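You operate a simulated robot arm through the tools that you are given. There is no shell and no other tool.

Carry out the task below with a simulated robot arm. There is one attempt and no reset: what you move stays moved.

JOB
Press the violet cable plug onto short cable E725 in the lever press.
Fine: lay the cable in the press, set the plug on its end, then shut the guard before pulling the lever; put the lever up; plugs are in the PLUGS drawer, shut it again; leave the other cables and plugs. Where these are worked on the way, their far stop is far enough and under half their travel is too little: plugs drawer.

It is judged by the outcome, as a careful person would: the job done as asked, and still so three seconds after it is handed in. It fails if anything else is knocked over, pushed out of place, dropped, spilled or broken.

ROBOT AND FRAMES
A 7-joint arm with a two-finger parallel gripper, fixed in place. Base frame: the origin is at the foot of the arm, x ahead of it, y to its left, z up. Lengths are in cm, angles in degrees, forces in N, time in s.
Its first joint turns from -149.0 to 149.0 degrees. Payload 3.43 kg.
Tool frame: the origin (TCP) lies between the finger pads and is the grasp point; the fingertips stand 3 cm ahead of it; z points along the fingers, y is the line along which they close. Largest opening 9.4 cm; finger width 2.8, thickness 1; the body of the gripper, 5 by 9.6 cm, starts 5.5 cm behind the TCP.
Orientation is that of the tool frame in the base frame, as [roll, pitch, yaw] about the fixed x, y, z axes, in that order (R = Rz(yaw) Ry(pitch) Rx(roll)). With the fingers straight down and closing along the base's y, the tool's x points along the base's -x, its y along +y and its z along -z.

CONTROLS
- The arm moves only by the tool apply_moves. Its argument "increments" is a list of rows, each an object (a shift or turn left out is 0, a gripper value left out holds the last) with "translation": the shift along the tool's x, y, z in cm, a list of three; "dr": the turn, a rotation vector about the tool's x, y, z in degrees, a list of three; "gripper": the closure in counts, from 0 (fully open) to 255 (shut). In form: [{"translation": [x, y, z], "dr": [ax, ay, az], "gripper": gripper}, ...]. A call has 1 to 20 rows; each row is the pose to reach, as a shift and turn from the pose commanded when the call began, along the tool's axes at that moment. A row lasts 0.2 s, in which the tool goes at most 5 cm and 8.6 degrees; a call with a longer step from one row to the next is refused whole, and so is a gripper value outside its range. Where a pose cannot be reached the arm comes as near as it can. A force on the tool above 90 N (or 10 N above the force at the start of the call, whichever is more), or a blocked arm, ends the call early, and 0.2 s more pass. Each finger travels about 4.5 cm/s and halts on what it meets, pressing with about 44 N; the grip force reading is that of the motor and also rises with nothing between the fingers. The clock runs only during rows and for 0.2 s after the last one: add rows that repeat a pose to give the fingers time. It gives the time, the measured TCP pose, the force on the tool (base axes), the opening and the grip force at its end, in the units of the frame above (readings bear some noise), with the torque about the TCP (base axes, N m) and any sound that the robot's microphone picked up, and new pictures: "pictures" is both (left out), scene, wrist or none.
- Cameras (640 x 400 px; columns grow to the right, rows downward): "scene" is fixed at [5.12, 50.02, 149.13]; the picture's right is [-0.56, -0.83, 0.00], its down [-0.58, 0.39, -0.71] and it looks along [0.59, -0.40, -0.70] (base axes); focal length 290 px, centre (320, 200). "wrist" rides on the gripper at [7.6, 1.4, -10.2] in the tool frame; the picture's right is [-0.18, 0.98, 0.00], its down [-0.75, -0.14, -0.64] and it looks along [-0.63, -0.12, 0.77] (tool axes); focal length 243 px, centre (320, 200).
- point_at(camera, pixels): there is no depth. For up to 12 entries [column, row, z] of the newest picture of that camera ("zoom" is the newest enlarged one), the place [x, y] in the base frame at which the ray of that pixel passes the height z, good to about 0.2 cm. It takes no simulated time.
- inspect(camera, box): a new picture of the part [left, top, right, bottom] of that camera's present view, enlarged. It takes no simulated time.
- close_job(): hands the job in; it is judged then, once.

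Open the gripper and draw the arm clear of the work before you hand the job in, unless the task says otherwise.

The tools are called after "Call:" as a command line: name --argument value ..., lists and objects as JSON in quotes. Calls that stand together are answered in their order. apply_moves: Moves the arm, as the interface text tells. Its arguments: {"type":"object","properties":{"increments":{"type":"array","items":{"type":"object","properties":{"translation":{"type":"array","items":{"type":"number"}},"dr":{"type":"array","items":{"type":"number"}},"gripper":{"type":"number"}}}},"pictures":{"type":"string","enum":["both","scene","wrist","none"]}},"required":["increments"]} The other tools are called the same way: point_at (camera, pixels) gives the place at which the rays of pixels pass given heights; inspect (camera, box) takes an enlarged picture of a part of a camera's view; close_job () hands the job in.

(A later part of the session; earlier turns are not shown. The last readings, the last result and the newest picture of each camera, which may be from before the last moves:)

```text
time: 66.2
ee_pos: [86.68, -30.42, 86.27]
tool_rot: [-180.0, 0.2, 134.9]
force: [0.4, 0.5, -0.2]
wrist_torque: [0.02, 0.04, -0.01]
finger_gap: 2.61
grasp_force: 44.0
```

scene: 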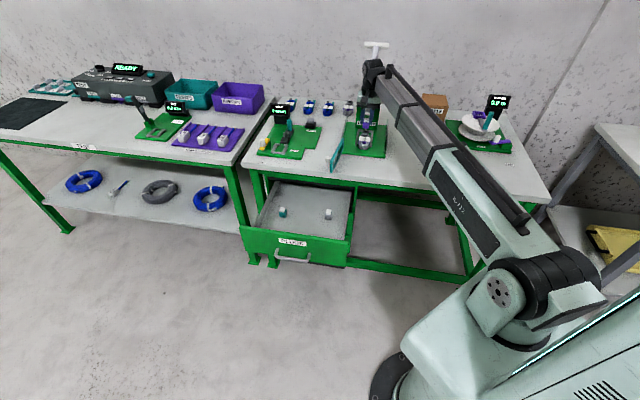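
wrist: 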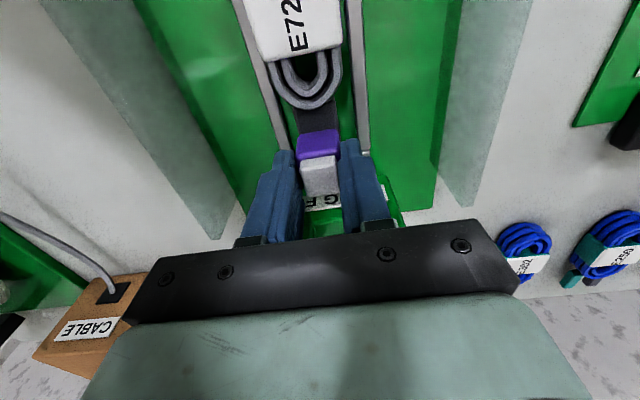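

Call:
apply_moves --increments '[{"translation": [0, 0, 0.2], "gripper": 255}, {"translation": [0, 0, 0.4], "gripper": 255}, {"translation": [0, 0, 0.4], "gripper": 255}]' --pictures "wrist"

Call:
inspect --camera "scene" --box '[356, 110, 380, 136]'

Call:
inspect --camera "wrist" --box '[280, 90, 370, 190]'

```text
time: 67.0
ee_pos: [86.82, -30.36, 86.29]
tool_rot: [180.0, 0.2, 135.0]
force: [-2.0, -0.4, 26.3]
wrist_torque: [-0.07, 0.06, 0.03]
finger_gap: 2.61
grasp_force: 44.0
```

wrist: 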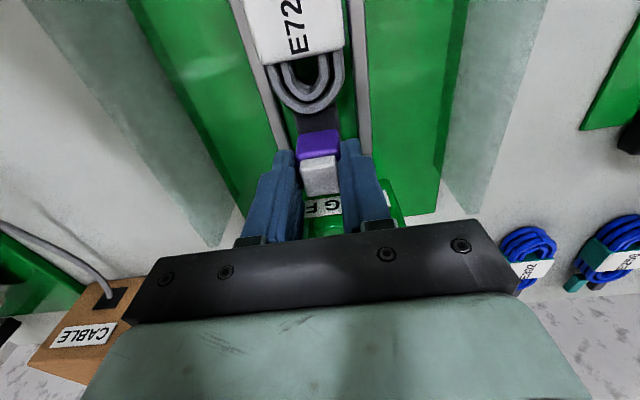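

```text
15.38 times, centred on (368, 123) of scene
```

zoom: 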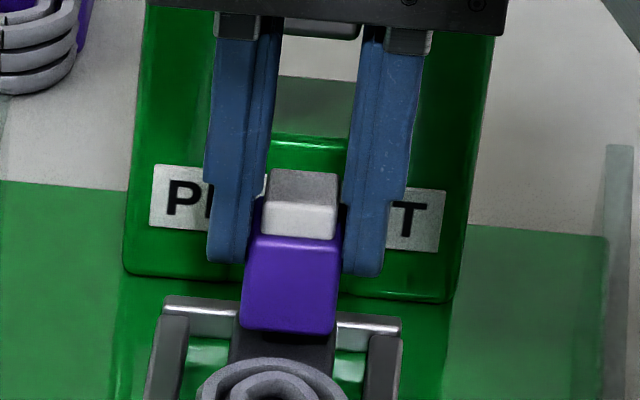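

```text
4.00 times, centred on (325, 140) of wrist
```

zoom: 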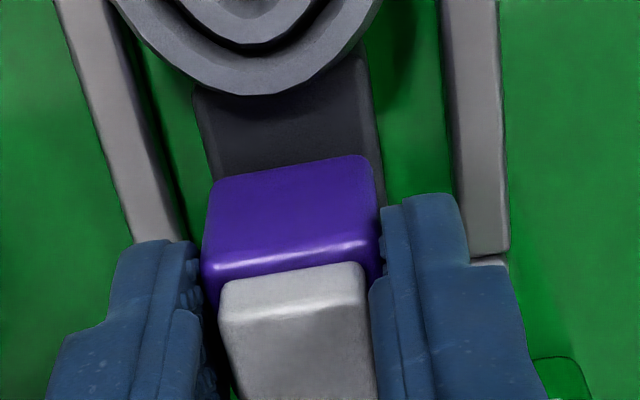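

Second contact at z≈86.2 (26 N, little torque): the plug is now about 0.9 cm down over the peg, resting on the collar. I relieve, release and rise straight up.

Call:
apply_moves --increments '[{"translation": [0, 0, -0.25], "gripper": 255}, {"translation": [0, 0, -0.25], "gripper": 150}, {"translation": [0, 0, -0.25], "gripper": 130}, {"translation": [0, 0, -0.25], "gripper": 130}, {"translation": [0, 0, -1.5], "gripper": 130}, {"translation": [0, 0, -4], "gripper": 130}, {"translation": [0, 0, -7], "gripper": 130}, {"translation": [0, 0, -7], "gripper": 130}]' --pictures "both"

Call:
inspect --camera "scene" --box '[348, 105, 388, 150]'

Call:
inspect --camera "wrist" --box '[260, 70, 390, 210]'

```text
time: 68.8
ee_pos: [86.51, -30.35, 93.05]
tool_rot: [-180.0, 0.0, 135.0]
force: [0.1, 0.3, -0.6]
wrist_torque: [0.01, -0.02, -0.01]
finger_gap: 4.6
grasp_force: 0.0
```

scene: 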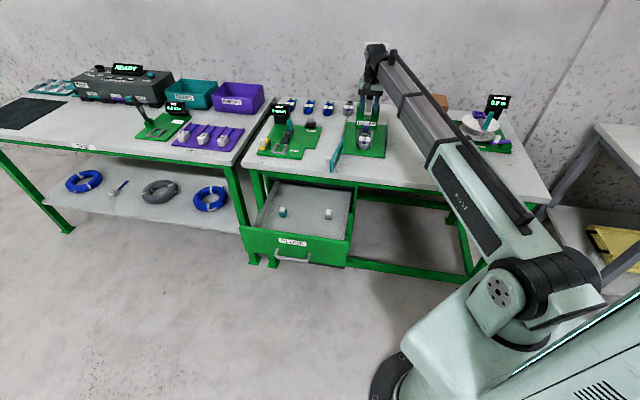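
wrist: 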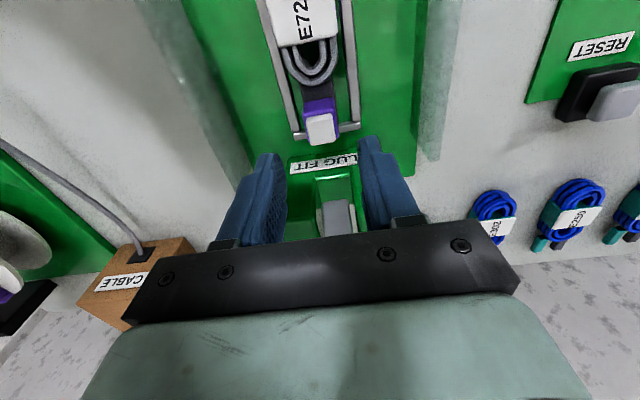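

```text
8.89 times, centred on (368, 128) of scene
```

zoom: 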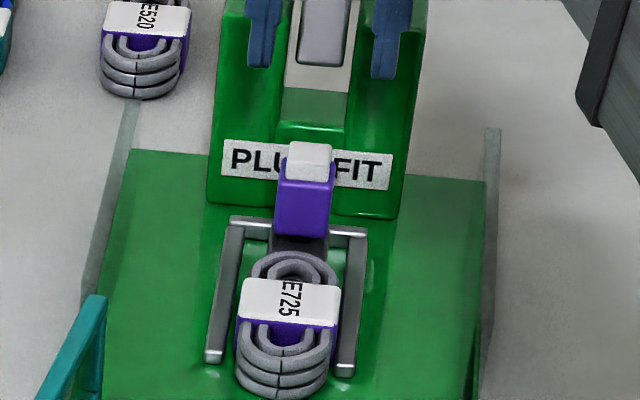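

```text
2.86 times, centred on (325, 140) of wrist
```

zoom: 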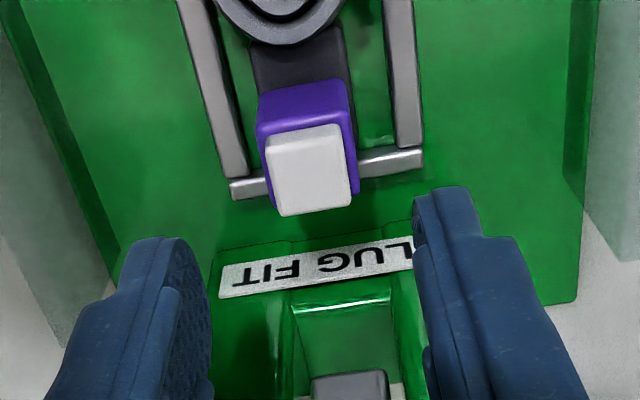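

The plug stands upright on the peg. Now I back off to look at the guard door at the front left of the press.

Call:
apply_moves --increments '[{"translation": [4, 0, -1], "gripper": 130}, {"translation": [8, 0.5, -2], "gripper": 130}, {"translation": [12, 1.5, -3], "gripper": 130}, {"translation": [16, 3, -4], "gripper": 130}, {"translation": [20, 4.5, -5], "gripper": 130}, {"translation": [24, 6, -5], "gripper": 130}, {"translation": [24, 6, -5], "gripper": 130}]' --pictures "both"

Call:
inspect --camera "wrist" --box '[230, 0, 470, 240]'

Call:
inspect --camera "scene" --box '[322, 118, 402, 182]'

```text
time: 70.4
ee_pos: [74.08, -8.82, 98.41]
tool_rot: [180.0, 0.2, 135.0]
force: [0.3, -0.1, 0.1]
wrist_torque: [0.02, -0.02, -0.04]
finger_gap: 4.6
grasp_force: 0.0
```

scene: 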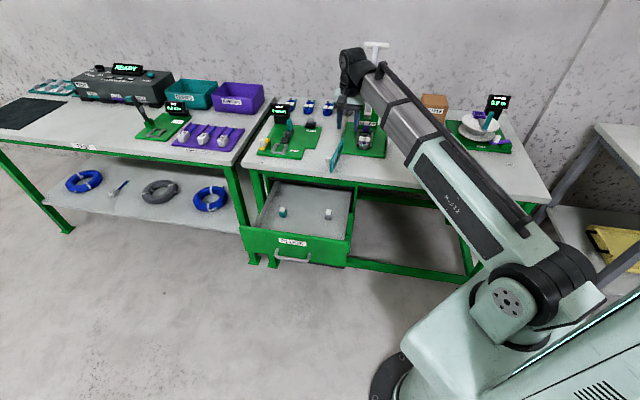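
wrist: 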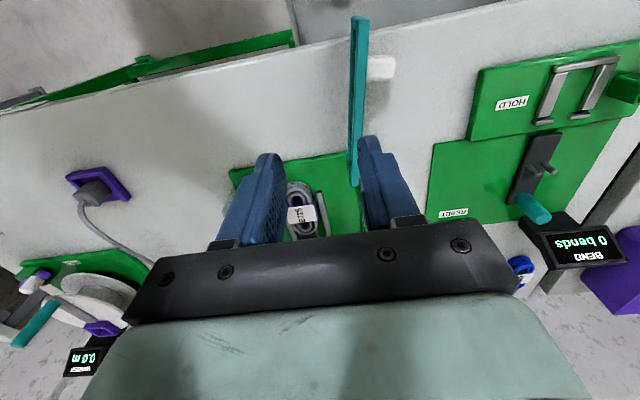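

```text
1.67 times, centred on (350, 120) of wrist
```

zoom: 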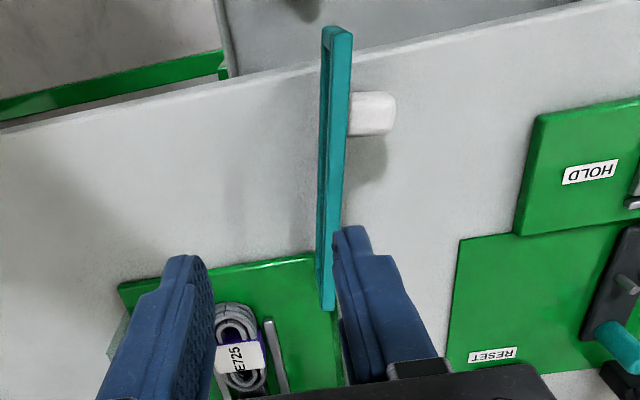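

```text
6.25 times, centred on (362, 150) of scene
```

zoom: 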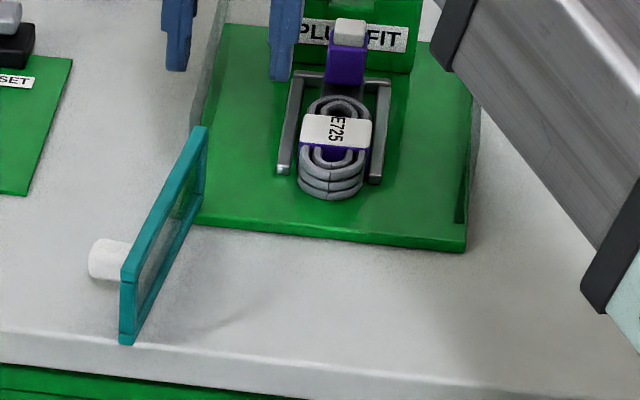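

The door extends straight toward the robot from its hinge (wrist (355,182)) to its free end (358,20), with the knob on the left face at (382,68). I measure these points.

Call:
point_at --camera "wrist" --pixels '[[352, 20, 85], [366, 20, 85], [354, 180, 85], [352, 185, 85], [382, 68, 82], [395, 68, 82], [372, 58, 84], [372, 80, 80], [240, 175, 79], [345, 155, 79]]'

Call:
point_at --camera "scene" --pixels '[[336.6, 138.5, 84], [336.6, 138.5, 85], [336.6, 138.5, 86], [331, 162.5, 84], [331, 162.5, 85], [331, 162.5, 86], [329, 173, 78], [329, 173, 79], [328, 160.5, 81], [328, 160.5, 82], [328, 160.5, 83]]'

Call:
inspect --camera "scene" --box '[322, 132, 352, 180]'

Call:
inspect --camera "wrist" --box '[330, 0, 420, 200]'

```text
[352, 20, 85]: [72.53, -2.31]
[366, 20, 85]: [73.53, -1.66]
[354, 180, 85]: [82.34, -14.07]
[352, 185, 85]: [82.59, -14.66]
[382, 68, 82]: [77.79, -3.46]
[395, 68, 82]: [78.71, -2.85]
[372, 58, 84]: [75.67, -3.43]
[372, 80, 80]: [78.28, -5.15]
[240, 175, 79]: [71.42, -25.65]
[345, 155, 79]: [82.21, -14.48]
```

```text
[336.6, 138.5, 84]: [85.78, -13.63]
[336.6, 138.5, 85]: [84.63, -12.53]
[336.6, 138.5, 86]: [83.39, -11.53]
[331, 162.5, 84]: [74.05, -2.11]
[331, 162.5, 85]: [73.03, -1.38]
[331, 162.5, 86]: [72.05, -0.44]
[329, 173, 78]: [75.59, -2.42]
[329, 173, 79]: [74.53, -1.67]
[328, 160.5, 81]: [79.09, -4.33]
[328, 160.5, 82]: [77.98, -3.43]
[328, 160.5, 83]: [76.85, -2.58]
```

```text
8.33 times, centred on (337, 156) of scene
```

zoom: 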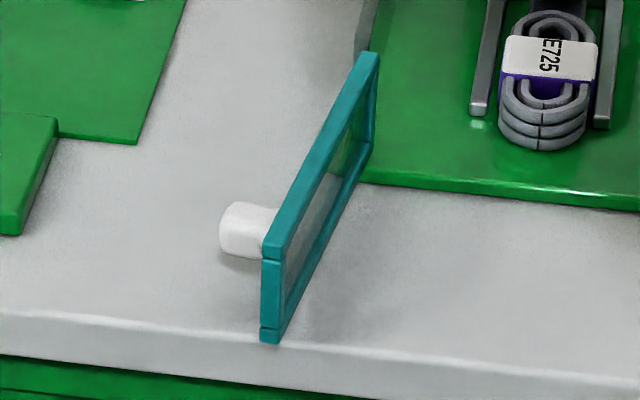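

```text
2.00 times, centred on (375, 100) of wrist
```

zoom: 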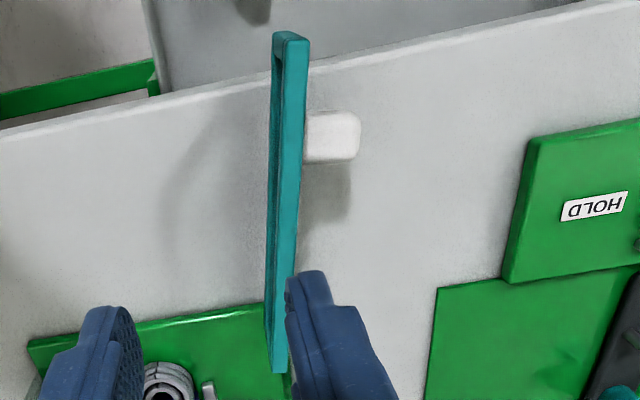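

Call:
point_at --camera "wrist" --pixels '[[432, 215, 79], [435, 145, 79], [470, 140, 79], [480, 70, 79], [355.5, 185, 85], [360.5, 19, 85], [364, 19, 85], [356, 19, 85], [381, 67.5, 82], [376, 56, 84], [376, 81, 80]]'

Call:
point_at --camera "scene" --pixels '[[343, 139, 84], [343, 139, 85], [343, 139, 86], [330.5, 161.5, 84], [330.5, 161.5, 85], [330.5, 161.5, 86], [327.4, 159.6, 81], [327.4, 159.6, 82], [327.4, 159.6, 83]]'

```text
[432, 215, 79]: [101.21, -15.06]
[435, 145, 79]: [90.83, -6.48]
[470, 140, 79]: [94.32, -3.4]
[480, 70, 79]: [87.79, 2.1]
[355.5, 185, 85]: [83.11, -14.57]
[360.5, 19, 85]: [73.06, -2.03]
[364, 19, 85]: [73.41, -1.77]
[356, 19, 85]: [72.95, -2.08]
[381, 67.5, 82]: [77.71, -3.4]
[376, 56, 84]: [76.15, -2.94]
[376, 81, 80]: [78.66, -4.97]
```

```text
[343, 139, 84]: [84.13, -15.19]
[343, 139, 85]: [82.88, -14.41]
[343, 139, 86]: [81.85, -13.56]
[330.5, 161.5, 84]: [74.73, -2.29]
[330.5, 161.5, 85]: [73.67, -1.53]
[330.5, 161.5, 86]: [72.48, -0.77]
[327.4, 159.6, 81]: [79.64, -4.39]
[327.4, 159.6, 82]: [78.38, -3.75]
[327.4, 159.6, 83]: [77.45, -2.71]
```

Door: hinge H≈(u -48.4, n 68.9), free end (u -50.4, n 53.1), top z≈85; knob at n≈57.6 on the left face. I close the fingers and go down left of the door, between hinge and knob (r≈7 cm), to push it shut along its arc.

Call:
apply_moves --increments '[{"translation": [-1.8, 3, 0], "gripper": 255}, {"translation": [-3.7, 5.95, 0], "gripper": 255}, {"translation": [-3.7, 5.95, 4.5], "gripper": 255}, {"translation": [-3.7, 5.95, 9], "gripper": 255}, {"translation": [-3.7, 5.95, 13], "gripper": 255}, {"translation": [-3.7, 5.95, 15.2], "gripper": 255}, {"translation": [-3.7, 5.95, 15.2], "gripper": 255}]' --pictures "both"

Call:
inspect --camera "scene" --box '[312, 118, 382, 178]'

```text
time: 72.0
ee_pos: [81.15, -7.55, 82.58]
tool_rot: [180.0, 0.1, 135.0]
force: [-0.2, 0.1, -0.4]
wrist_torque: [-0.04, 0.03, 0.0]
finger_gap: 0.0
grasp_force: 32.8
```

scene: 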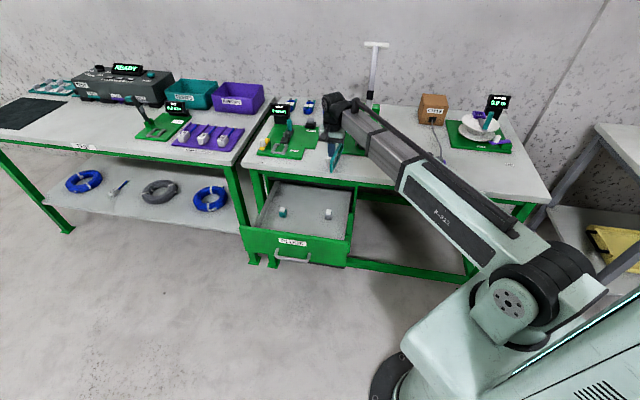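
wrist: 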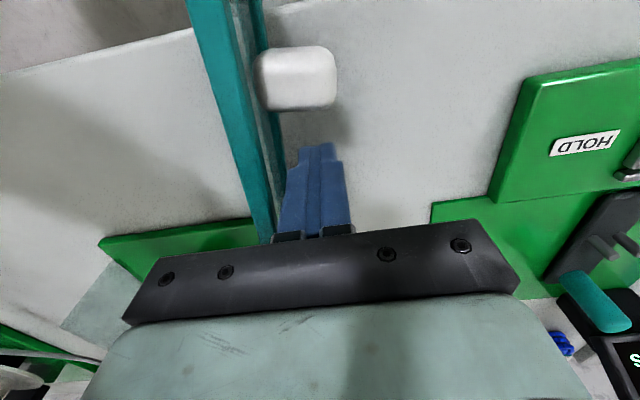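

```text
6.67 times, centred on (347, 148) of scene
```

zoom: 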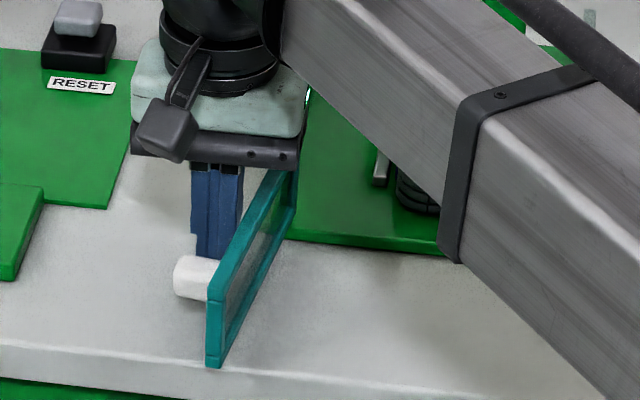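

Fingers are in place left of the door. I push along the computed arc through the first half (to ~45°) and check.

Call:
apply_moves --increments '[{"translation": [0.2, -0.8, 0], "gripper": 255}, {"translation": [0.4, -1.47, 0], "gripper": 255}, {"translation": [0.57, -2.47, 0], "gripper": 255}, {"translation": [0.74, -3.47, 0], "gripper": 255}, {"translation": [0.68, -4.2, 0], "gripper": 255}, {"translation": [0.6, -5.0, 0], "gripper": 255}, {"translation": [0.55, -5.64, 0], "gripper": 255}, {"translation": [0.25, -6.45, 0], "gripper": 255}, {"translation": [-0.1, -7.28, 0], "gripper": 255}]' --pictures "both"

Call:
inspect --camera "scene" --box '[312, 118, 392, 178]'

```text
time: 74.0
ee_pos: [75.74, -12.68, 82.95]
tool_rot: [180.0, 0.0, 134.9]
force: [0.0, 0.9, -0.3]
wrist_torque: [-0.03, -0.01, 0.0]
finger_gap: 0.0
grasp_force: 33.5
```

scene: 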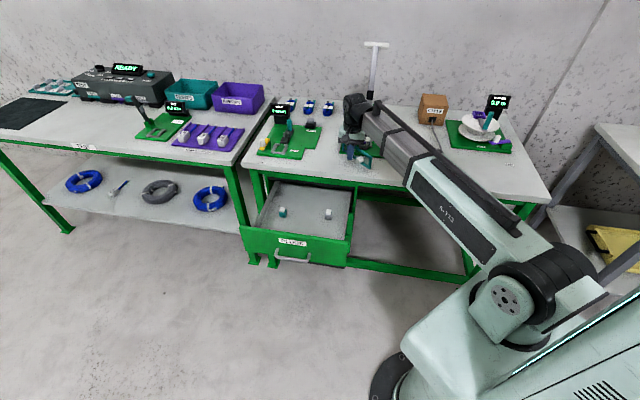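
wrist: 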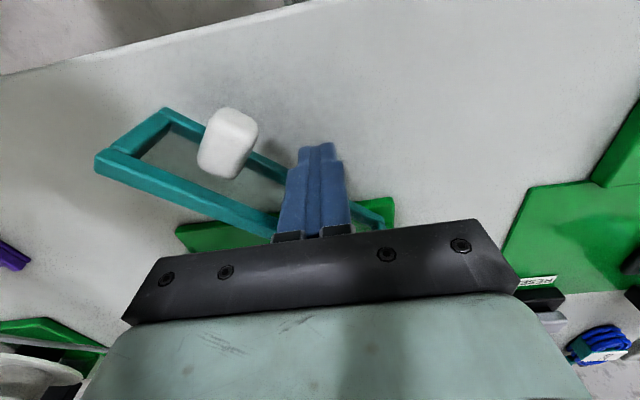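

```text
6.67 times, centred on (352, 148) of scene
```

zoom: 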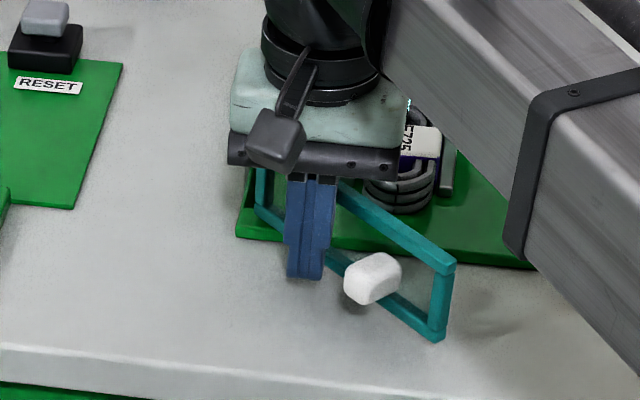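

The door swings smoothly and is about halfway. I continue the arc until it is shut against its stop.

Call:
apply_moves --increments '[{"translation": [-0.6, -0.8, 0], "gripper": 255}, {"translation": [-1.15, -1.5, 0], "gripper": 255}, {"translation": [-1.95, -2.1, 0], "gripper": 255}, {"translation": [-2.74, -2.68, 0], "gripper": 255}, {"translation": [-3.7, -3.0, 0], "gripper": 255}, {"translation": [-4.3, -3.3, 0], "gripper": 255}, {"translation": [-4.7, -3.39, 0], "gripper": 255}, {"translation": [-4.7, -3.39, 0], "gripper": 255}]' --pictures "both"

Call:
inspect --camera "scene" --box '[322, 108, 402, 168]'

Call:
inspect --camera "wrist" --box '[120, 60, 480, 250]'

```text
time: 75.8
ee_pos: [76.69, -18.53, 82.78]
tool_rot: [-180.0, 0.2, 135.1]
force: [-0.2, -0.4, -0.2]
wrist_torque: [-0.03, 0.0, -0.01]
finger_gap: 0.0
grasp_force: 32.9
```

scene: 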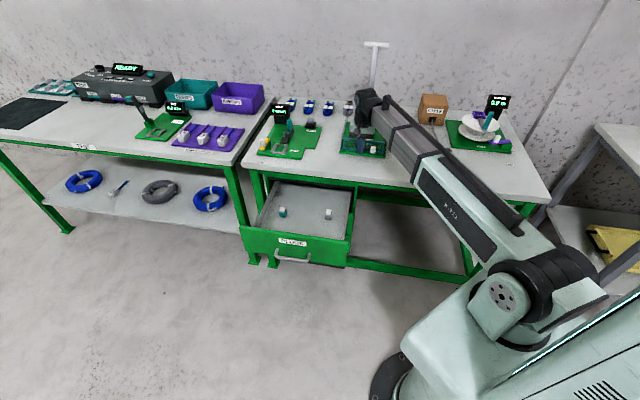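
wrist: 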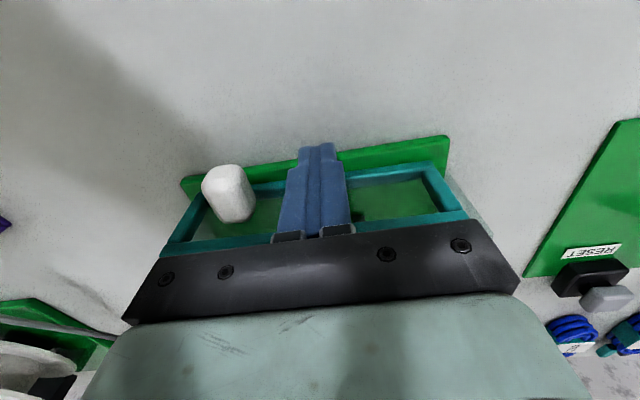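

```text
6.67 times, centred on (362, 138) of scene
```

zoom: 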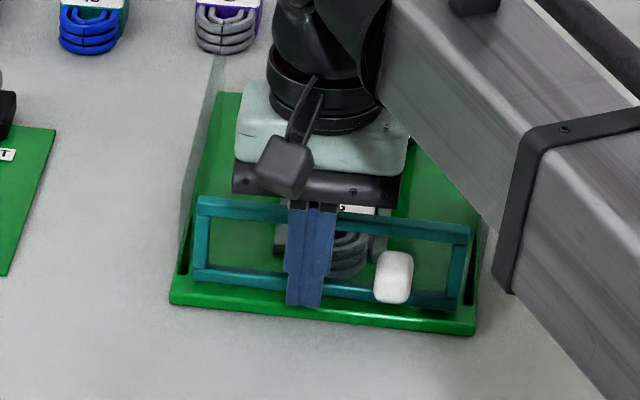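

```text
1.78 times, centred on (300, 155) of wrist
```

zoom: 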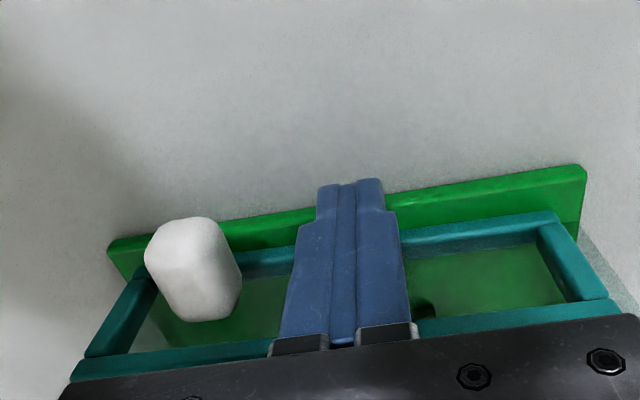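

The door is nearly parallel to the plate's front edge. I push gently further forward to be sure it reaches its stop.

Call:
apply_moves --increments '[{"translation": [-0.3, 0, 0], "gripper": 255}, {"translation": [-0.6, 0, 0], "gripper": 255}, {"translation": [-0.9, 0, 0], "gripper": 255}, {"translation": [-0.9, 0, 0], "gripper": 255}]' --pictures "none"

```text
time: 76.8
ee_pos: [76.88, -18.76, 83.06]
tool_rot: [-179.9, -0.6, 135.2]
force: [-38.1, 44.4, -6.0]
wrist_torque: [-0.87, -0.67, 0.47]
finger_gap: 0.0
grasp_force: 33.4
```

Force 58 N with no motion: the guard is at its stop (shut). I back away and rise to verify it stays shut.

Call:
apply_moves --increments '[{"translation": [1.5, 0, 0], "gripper": 255}, {"translation": [4, 0, 0], "gripper": 255}, {"translation": [6, 0, -3], "gripper": 255}, {"translation": [8, 0, -7], "gripper": 255}, {"translation": [9, 0, -11.5], "gripper": 255}, {"translation": [9, 0, -15], "gripper": 200}, {"translation": [9, 0, -15], "gripper": 100}]' --pictures "both"

Call:
inspect --camera "scene" --box '[322, 108, 402, 168]'

Call:
inspect --camera "wrist" --box '[180, 0, 460, 240]'

```text
time: 78.4
ee_pos: [70.85, -12.42, 97.76]
tool_rot: [-180.0, 0.1, 135.0]
force: [0.8, 0.8, -0.2]
wrist_torque: [0.01, -0.01, -0.01]
finger_gap: 4.92
grasp_force: 0.0
```

scene: 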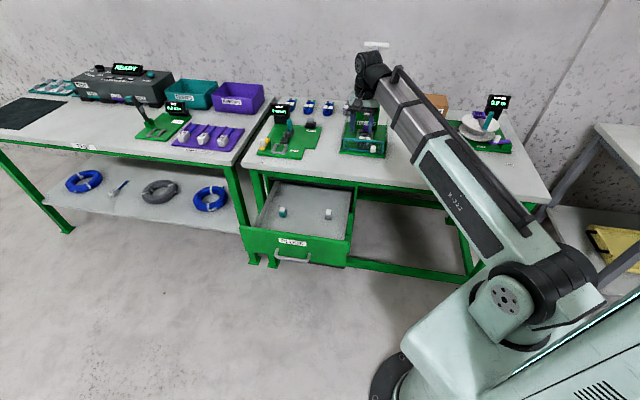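
wrist: 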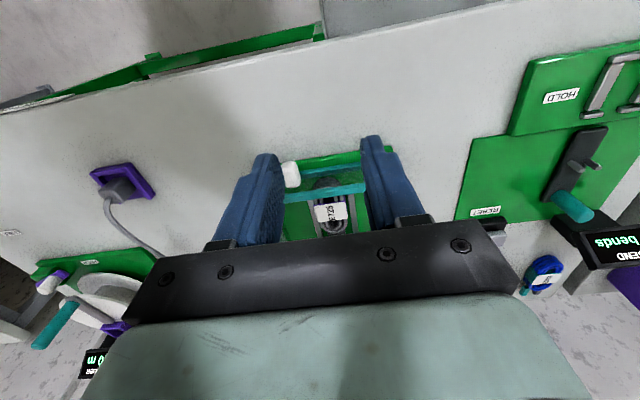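

```text
6.67 times, centred on (362, 138) of scene
```

zoom: 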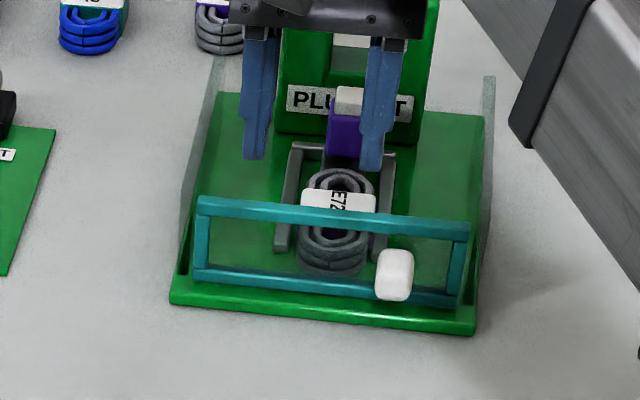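

```text
1.67 times, centred on (320, 120) of wrist
```

zoom: 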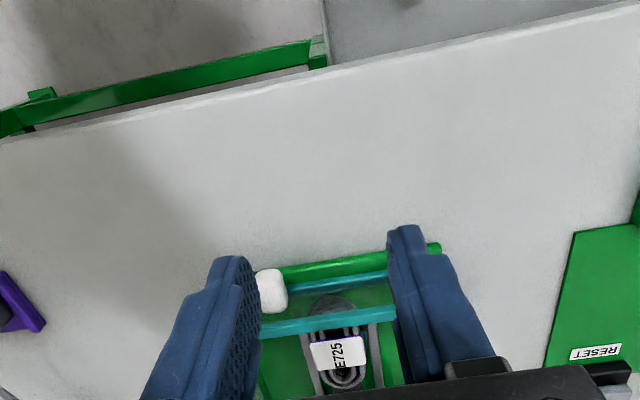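

The guard is shut and the plug is still on its peg. Next the lever: I rise and tilt the tool outward to get a close look at the lever shaft and T-handle.

Call:
apply_moves --increments '[{"translation": [0, 0, -2], "dr": [0, -7.5, 0], "gripper": 100}, {"translation": [0, -0.2, -4], "dr": [0, -15, 0], "gripper": 100}, {"translation": [0, -0.4, -6], "dr": [0, -22.5, 0], "gripper": 100}, {"translation": [0, -0.6, -8], "dr": [0, -30, 0], "gripper": 100}, {"translation": [0, -0.8, -10], "dr": [0, -37.5, 0], "gripper": 100}, {"translation": [0, -1, -12], "dr": [0, -45, 0], "gripper": 100}, {"translation": [0, -1.2, -13], "dr": [0, -52.5, 0], "gripper": 100}, {"translation": [0, -1.2, -14], "dr": [0, -60, 0], "gripper": 100}, {"translation": [0, -1.2, -14], "dr": [0, -60, 0], "gripper": 100}]' --pictures "both"

```text
time: 80.4
ee_pos: [70.11, -13.63, 111.83]
tool_rot: [-180.0, 60.2, 135.0]
force: [-0.9, -0.4, 0.4]
wrist_torque: [0.0, -0.03, 0.0]
finger_gap: 5.71
grasp_force: 0.0
```

scene: 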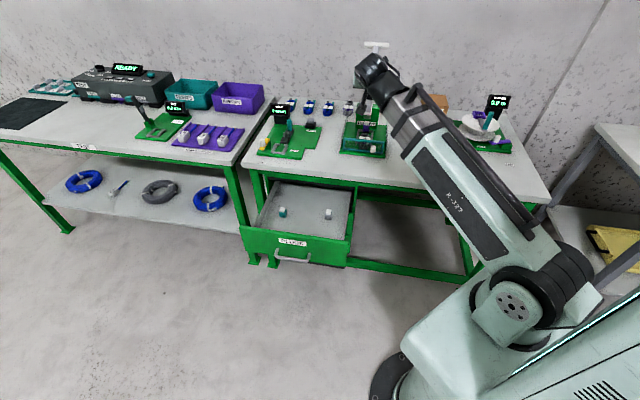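
wrist: 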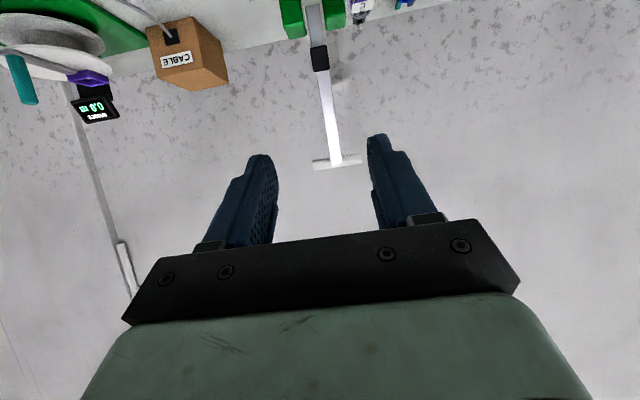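

The lever is visible: T-bar at wrist (337,162), black block (320,57). I zoom in on both views and triangulate.

Call:
inspect --camera "wrist" --box '[270, 0, 390, 180]'

Call:
inspect --camera "scene" --box '[345, 35, 409, 125]'

```text
2.22 times, centred on (330, 90) of wrist
```

zoom: 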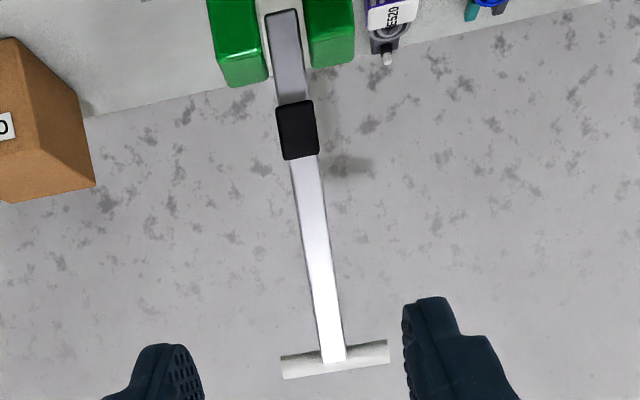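

```text
4.44 times, centred on (377, 80) of scene
```

zoom: 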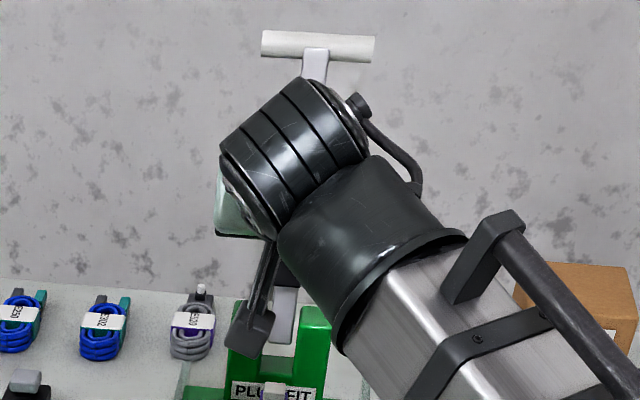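

Call:
point_at --camera "wrist" --pixels '[[336.8, 162, 106], [336.8, 162, 108], [336.8, 162, 110], [336.8, 162, 112], [336.8, 162, 114], [319.6, 58.5, 92], [319.6, 58.5, 94], [319.6, 58.5, 96], [313.3, 6.7, 86], [313.3, 6.7, 88], [313.3, 6.7, 90]]'

Call:
point_at --camera "scene" --pixels '[[376.5, 45.3, 106], [376.5, 45.3, 108], [376.5, 45.3, 110], [376.5, 45.3, 112], [376.5, 45.3, 114], [369.7, 95.1, 92], [369.7, 95.1, 94], [369.7, 95.1, 96], [368.6, 112.2, 86], [368.6, 112.2, 88], [368.6, 112.2, 90]]'

```text
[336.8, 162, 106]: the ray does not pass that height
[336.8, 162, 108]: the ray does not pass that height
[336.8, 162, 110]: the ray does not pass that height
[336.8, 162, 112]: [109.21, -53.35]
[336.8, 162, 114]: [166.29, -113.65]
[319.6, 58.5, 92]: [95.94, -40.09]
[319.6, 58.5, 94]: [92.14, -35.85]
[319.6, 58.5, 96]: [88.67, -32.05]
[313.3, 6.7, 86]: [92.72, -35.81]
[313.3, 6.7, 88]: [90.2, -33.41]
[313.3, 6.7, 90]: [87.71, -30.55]
```

```text
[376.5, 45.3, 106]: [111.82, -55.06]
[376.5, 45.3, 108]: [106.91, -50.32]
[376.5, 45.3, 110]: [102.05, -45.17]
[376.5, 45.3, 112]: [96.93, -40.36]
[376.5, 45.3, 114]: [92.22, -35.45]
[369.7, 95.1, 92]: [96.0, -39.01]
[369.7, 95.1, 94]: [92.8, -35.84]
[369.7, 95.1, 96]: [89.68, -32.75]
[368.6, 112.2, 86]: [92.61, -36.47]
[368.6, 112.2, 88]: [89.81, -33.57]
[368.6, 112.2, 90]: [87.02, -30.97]
```

The lever leans back ~22°: T-bar at (n 98.5, z 111.6), block at (n 91.3, z 93.9), pivot near (n 88.8, z 87.8). I'll grip the shaft from its sides at ~19 cm from the pivot so it can swivel in the fingers; first I move forward to a stand-off.

Call:
apply_moves --increments '[{"translation": [-2.1, 0, 3.7], "gripper": 100}, {"translation": [-4.25, 0.1, 7.4], "gripper": 100}, {"translation": [-6.4, 0.2, 11], "gripper": 100}, {"translation": [-8.5, 0.2, 14.7], "gripper": 100}, {"translation": [-10.6, 0.2, 18.4], "gripper": 100}, {"translation": [-12.75, 0.2, 22.1], "gripper": 100}, {"translation": [-12.75, 0.2, 22.1], "gripper": 100}]' --pictures "both"

Call:
inspect --camera "wrist" --box '[220, 0, 440, 240]'

```text
time: 82.0
ee_pos: [87.95, -31.59, 111.7]
tool_rot: [-179.9, 60.2, 135.1]
force: [0.2, 0.1, -0.2]
wrist_torque: [0.01, 0.03, -0.02]
finger_gap: 5.71
grasp_force: 0.0
```

scene: 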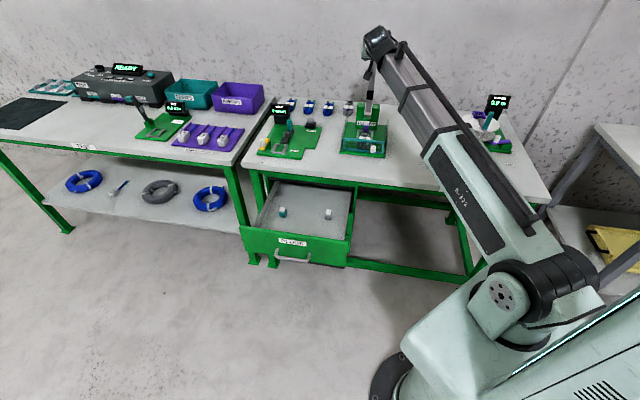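
wrist: 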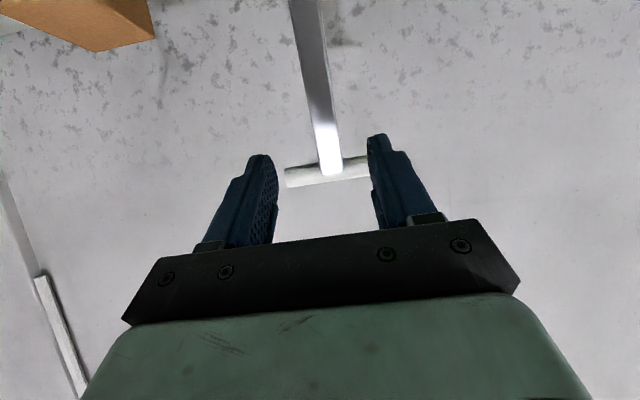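

```text
1.67 times, centred on (330, 120) of wrist
```

zoom: 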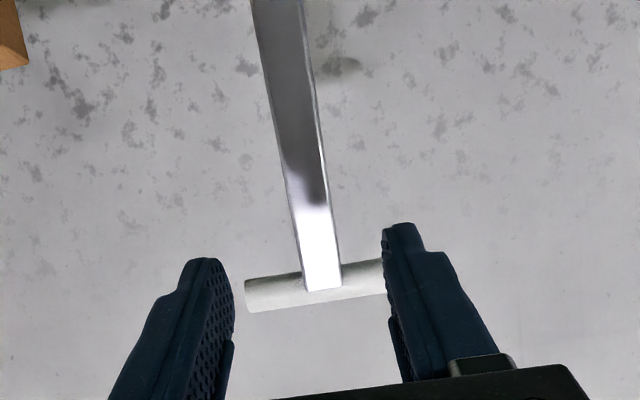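

Call:
point_at --camera "wrist" --pixels '[[331, 171, 111], [331, 171, 112], [331, 171, 113], [316, 94, 103], [316, 94, 104], [316, 94, 105], [316, 94, 106], [305, 10, 98], [305, 10, 96], [305, 10, 94]]'

```text
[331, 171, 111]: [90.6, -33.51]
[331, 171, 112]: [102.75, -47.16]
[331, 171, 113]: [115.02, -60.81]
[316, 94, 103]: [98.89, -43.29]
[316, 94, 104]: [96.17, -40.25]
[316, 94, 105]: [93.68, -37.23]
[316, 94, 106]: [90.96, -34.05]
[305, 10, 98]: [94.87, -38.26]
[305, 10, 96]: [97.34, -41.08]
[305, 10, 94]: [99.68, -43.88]
```

Shaft u≈-39.8, matching the tool. I advance 11.8 cm along the tool axis so the shaft comes between the fingers.

Call:
apply_moves --increments '[{"translation": [0, 0, 3.5], "gripper": 100}, {"translation": [0, 0, 7], "gripper": 100}, {"translation": [0, 0, 9.5], "gripper": 100}, {"translation": [0, 0, 11], "gripper": 100}, {"translation": [0, 0, 11.8], "gripper": 100}, {"translation": [0, 0, 11.8], "gripper": 100}]' --pictures "both"

Call:
inspect --camera "wrist" --box '[220, 0, 440, 240]'

Call:
inspect --camera "scene" --box '[345, 20, 425, 130]'

```text
time: 83.4
ee_pos: [95.28, -38.85, 106.0]
tool_rot: [180.0, 60.1, 135.1]
force: [0.3, 0.4, -0.8]
wrist_torque: [0.01, 0.01, -0.03]
finger_gap: 5.72
grasp_force: 0.1
```

scene: 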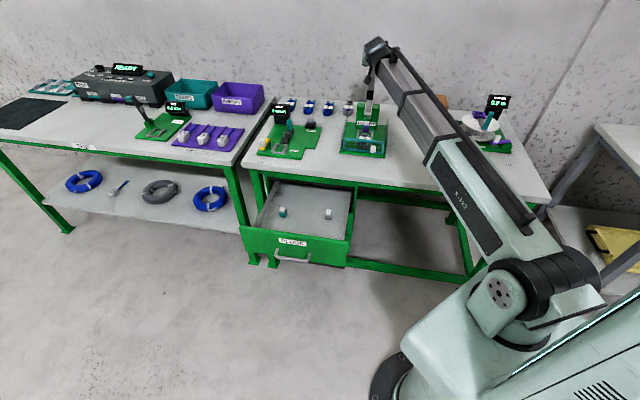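
wrist: 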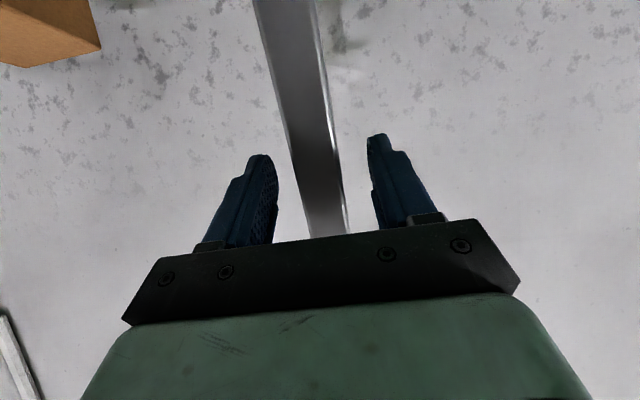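

```text
1.67 times, centred on (330, 120) of wrist
```

zoom: 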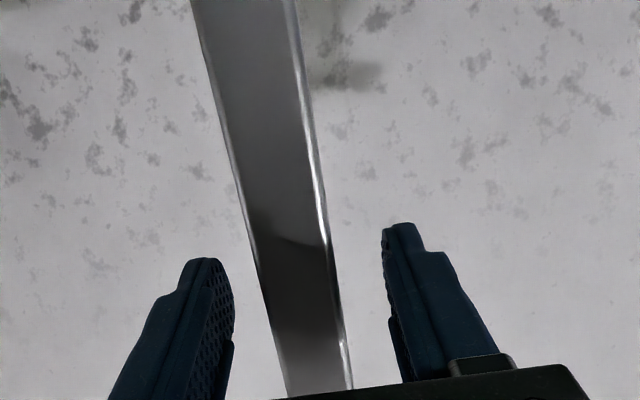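

```text
3.64 times, centred on (385, 75) of scene
```

zoom: 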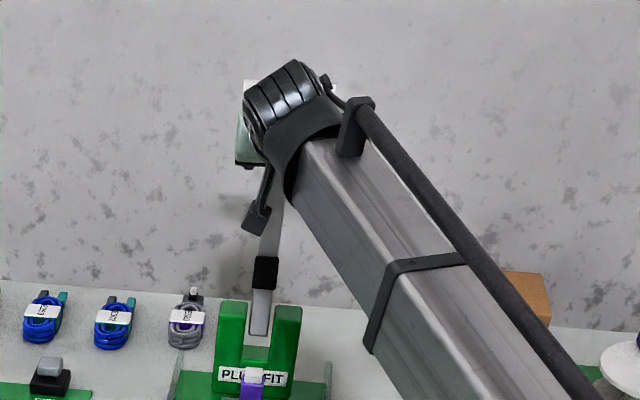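

The shaft lies between the finger pads. I close on it.

Call:
apply_moves --increments '[{"translation": [0, 0, 0], "gripper": 255}, {"translation": [0, 0, 0], "gripper": 255}, {"translation": [0, 0, 0], "gripper": 255}, {"translation": [0, 0, 0], "gripper": 255}, {"translation": [0, 0, 0], "gripper": 255}]' --pictures "wrist"

```text
time: 84.6
ee_pos: [95.31, -38.76, 105.92]
tool_rot: [180.0, 60.1, 135.1]
force: [2.3, 1.4, 0.8]
wrist_torque: [0.08, -0.01, 0.01]
finger_gap: 2.85
grasp_force: 44.6
```

wrist: 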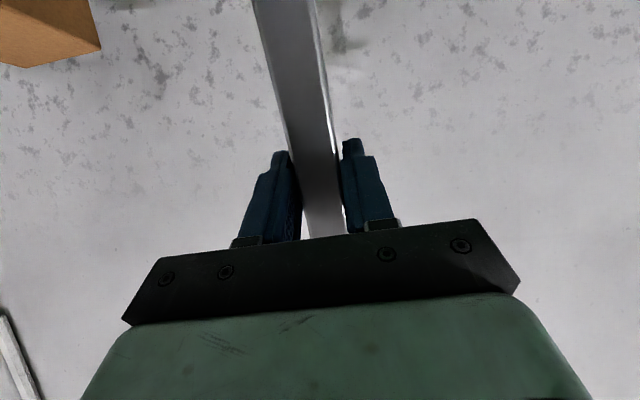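

Shaft gripped (2.85 cm wide), barely any load. I start pulling the lever along its arc toward the robot, slowly, first ~16° to check forces.

Call:
apply_moves --increments '[{"translation": [0.15, 0, -0.65], "dr": [0, -1, 0], "gripper": 255}, {"translation": [0.3, 0, -1.3], "dr": [0, -2, 0], "gripper": 255}, {"translation": [0.63, 0, -2.58], "dr": [0, -4, 0], "gripper": 255}, {"translation": [1.1, 0, -3.8], "dr": [0, -6, 0], "gripper": 255}, {"translation": [1.62, 0, -5.05], "dr": [0, -8, 0], "gripper": 255}, {"translation": [1.62, 0, -5.05], "dr": [0, -8, 0], "gripper": 255}]' --pictures "both"

```text
time: 86.0
ee_pos: [91.89, -35.18, 106.83]
tool_rot: [180.0, 67.8, 134.9]
force: [-3.2, -3.1, -27.1]
wrist_torque: [0.04, -0.04, 0.07]
finger_gap: 2.81
grasp_force: 44.9
```

scene: 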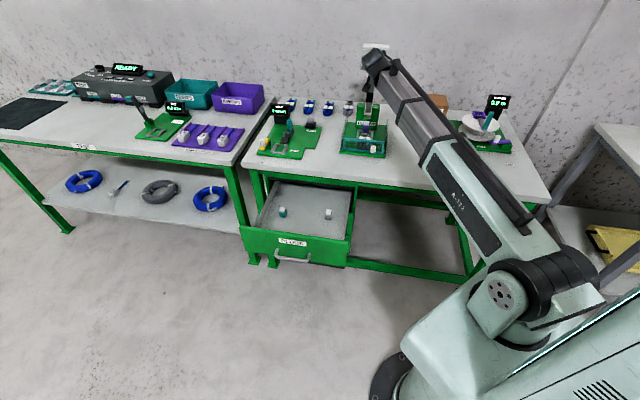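
wrist: 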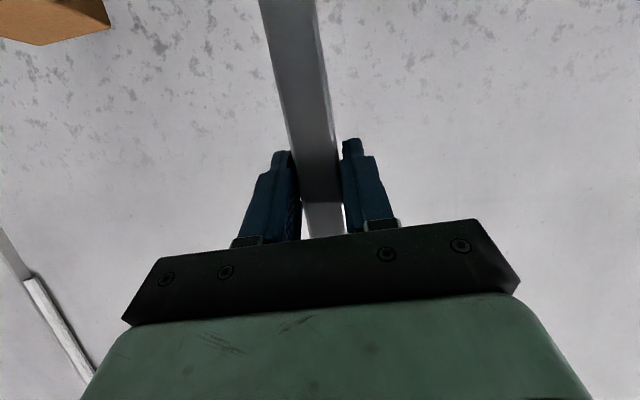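

Lever follows with small pull force; slight downward load, so I lower the path by ~0.4 cm and continue past vertical.

Call:
apply_moves --increments '[{"translation": [0.65, 0, -1.2], "dr": [0, -2, 0], "gripper": 255}, {"translation": [1.3, 0, -2.36], "dr": [0, -4, 0], "gripper": 255}, {"translation": [1.98, 0, -3.5], "dr": [0, -6, 0], "gripper": 255}, {"translation": [2.66, 0, -4.65], "dr": [0, -8, 0], "gripper": 255}, {"translation": [3.5, 0, -5.7], "dr": [0, -10, 0], "gripper": 255}, {"translation": [4.32, 0, -6.76], "dr": [0, -12, 0], "gripper": 255}, {"translation": [4.32, 0, -6.76], "dr": [0, -12, 0], "gripper": 255}]' --pictures "both"

Call:
inspect --camera "scene" --box '[335, 25, 425, 135]'

```text
time: 87.6
ee_pos: [86.3, -29.73, 105.61]
tool_rot: [179.8, 79.9, 134.6]
force: [-10.1, -21.1, -10.3]
wrist_torque: [-0.26, -0.58, -0.01]
finger_gap: 2.83
grasp_force: 44.9
```

scene: 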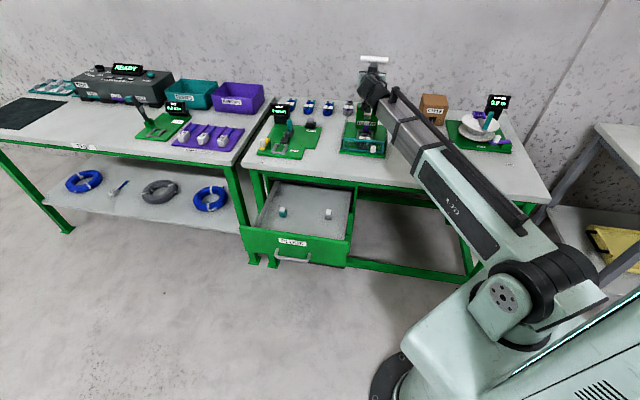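
wrist: 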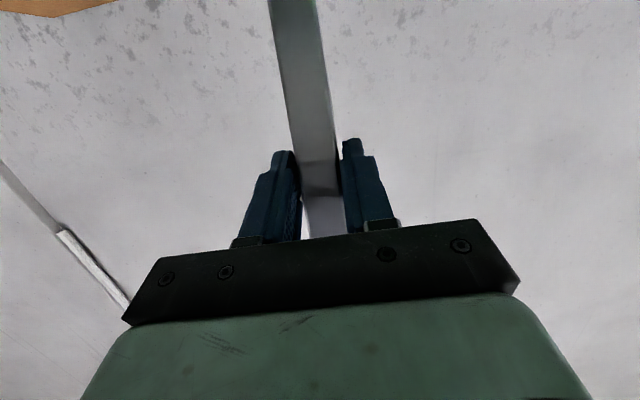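

```text
3.64 times, centred on (380, 80) of scene
```

zoom: 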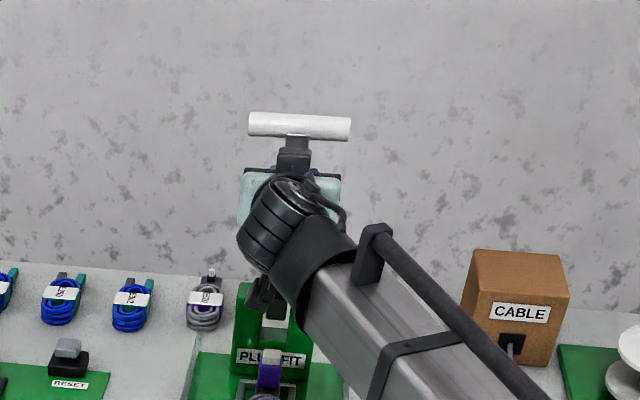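

Lever is past vertical. I relieve the sideways load (0.2 cm right) and continue to about 40° forward.

Call:
apply_moves --increments '[{"translation": [0.75, -0.2, -1.1], "dr": [0, -2, 0], "gripper": 255}, {"translation": [1.51, -0.2, -2.23], "dr": [0, -4, 0], "gripper": 255}, {"translation": [2.4, -0.2, -3.25], "dr": [0, -5.5, 0], "gripper": 255}, {"translation": [3.29, -0.2, -4.24], "dr": [0, -7, 0], "gripper": 255}, {"translation": [4.0, -0.2, -4.95], "dr": [0, -7.5, 0], "gripper": 255}, {"translation": [4.74, -0.2, -5.59], "dr": [0, -8, 0], "gripper": 255}, {"translation": [4.74, -0.2, -5.59], "dr": [0, -8, 0], "gripper": 255}]' --pictures "both"

Call:
inspect --camera "scene" --box '[335, 45, 425, 155]'

```text
time: 89.2
ee_pos: [81.55, -25.08, 101.92]
tool_rot: [-179.5, 88.0, 135.8]
force: [10.3, 4.4, -8.8]
wrist_torque: [0.07, 0.59, -0.11]
finger_gap: 2.36
grasp_force: 45.0
```

scene: 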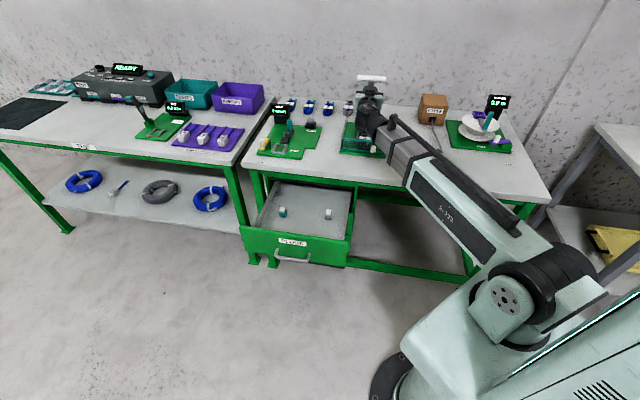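
wrist: 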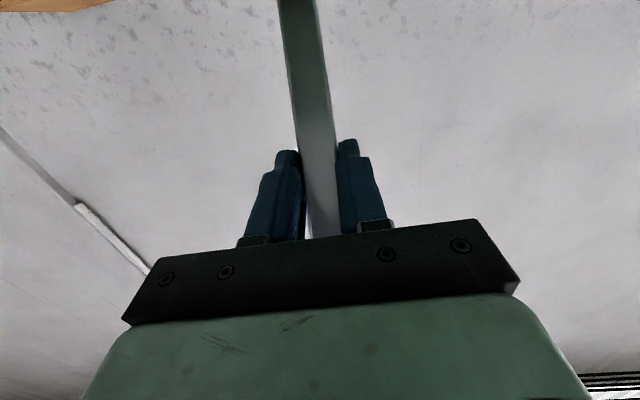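

```text
3.64 times, centred on (380, 100) of scene
```

zoom: 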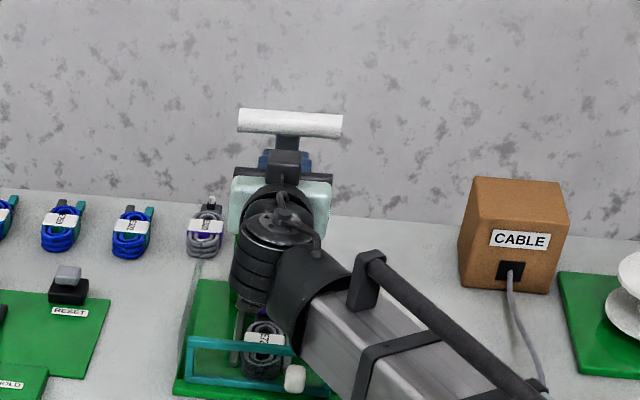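

The finger gap fell to 2.36 cm, so I check where the lever actually is by intersecting the T-bar's scene ray with its arc.

Call:
point_at --camera "scene" --pixels '[[371.8, 78.6, 104], [371.8, 78.6, 106], [371.8, 78.6, 108], [371.8, 78.6, 110], [371.8, 78.6, 112]]'

Call:
inspect --camera "scene" --box '[350, 70, 400, 120]'

Call:
inspect --camera "wrist" --box '[220, 60, 420, 250]'

```text
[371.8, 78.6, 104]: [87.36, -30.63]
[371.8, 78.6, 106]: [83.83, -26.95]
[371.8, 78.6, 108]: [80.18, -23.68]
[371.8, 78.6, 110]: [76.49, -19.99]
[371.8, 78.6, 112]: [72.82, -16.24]
```

```text
8.00 times, centred on (375, 95) of scene
```

zoom: 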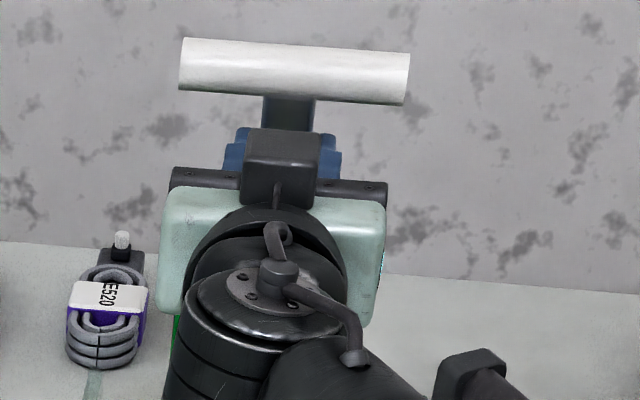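

```text
2.11 times, centred on (320, 155) of wrist
```

zoom: 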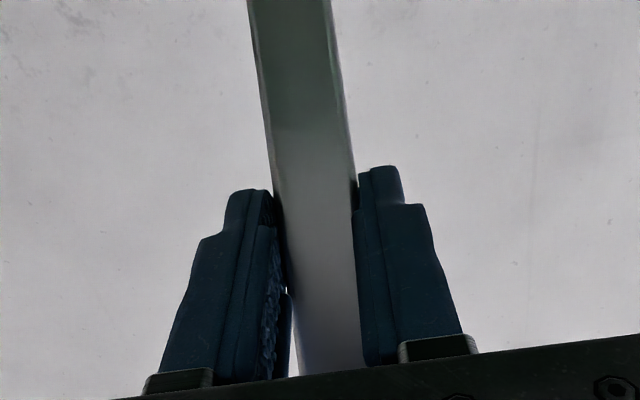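

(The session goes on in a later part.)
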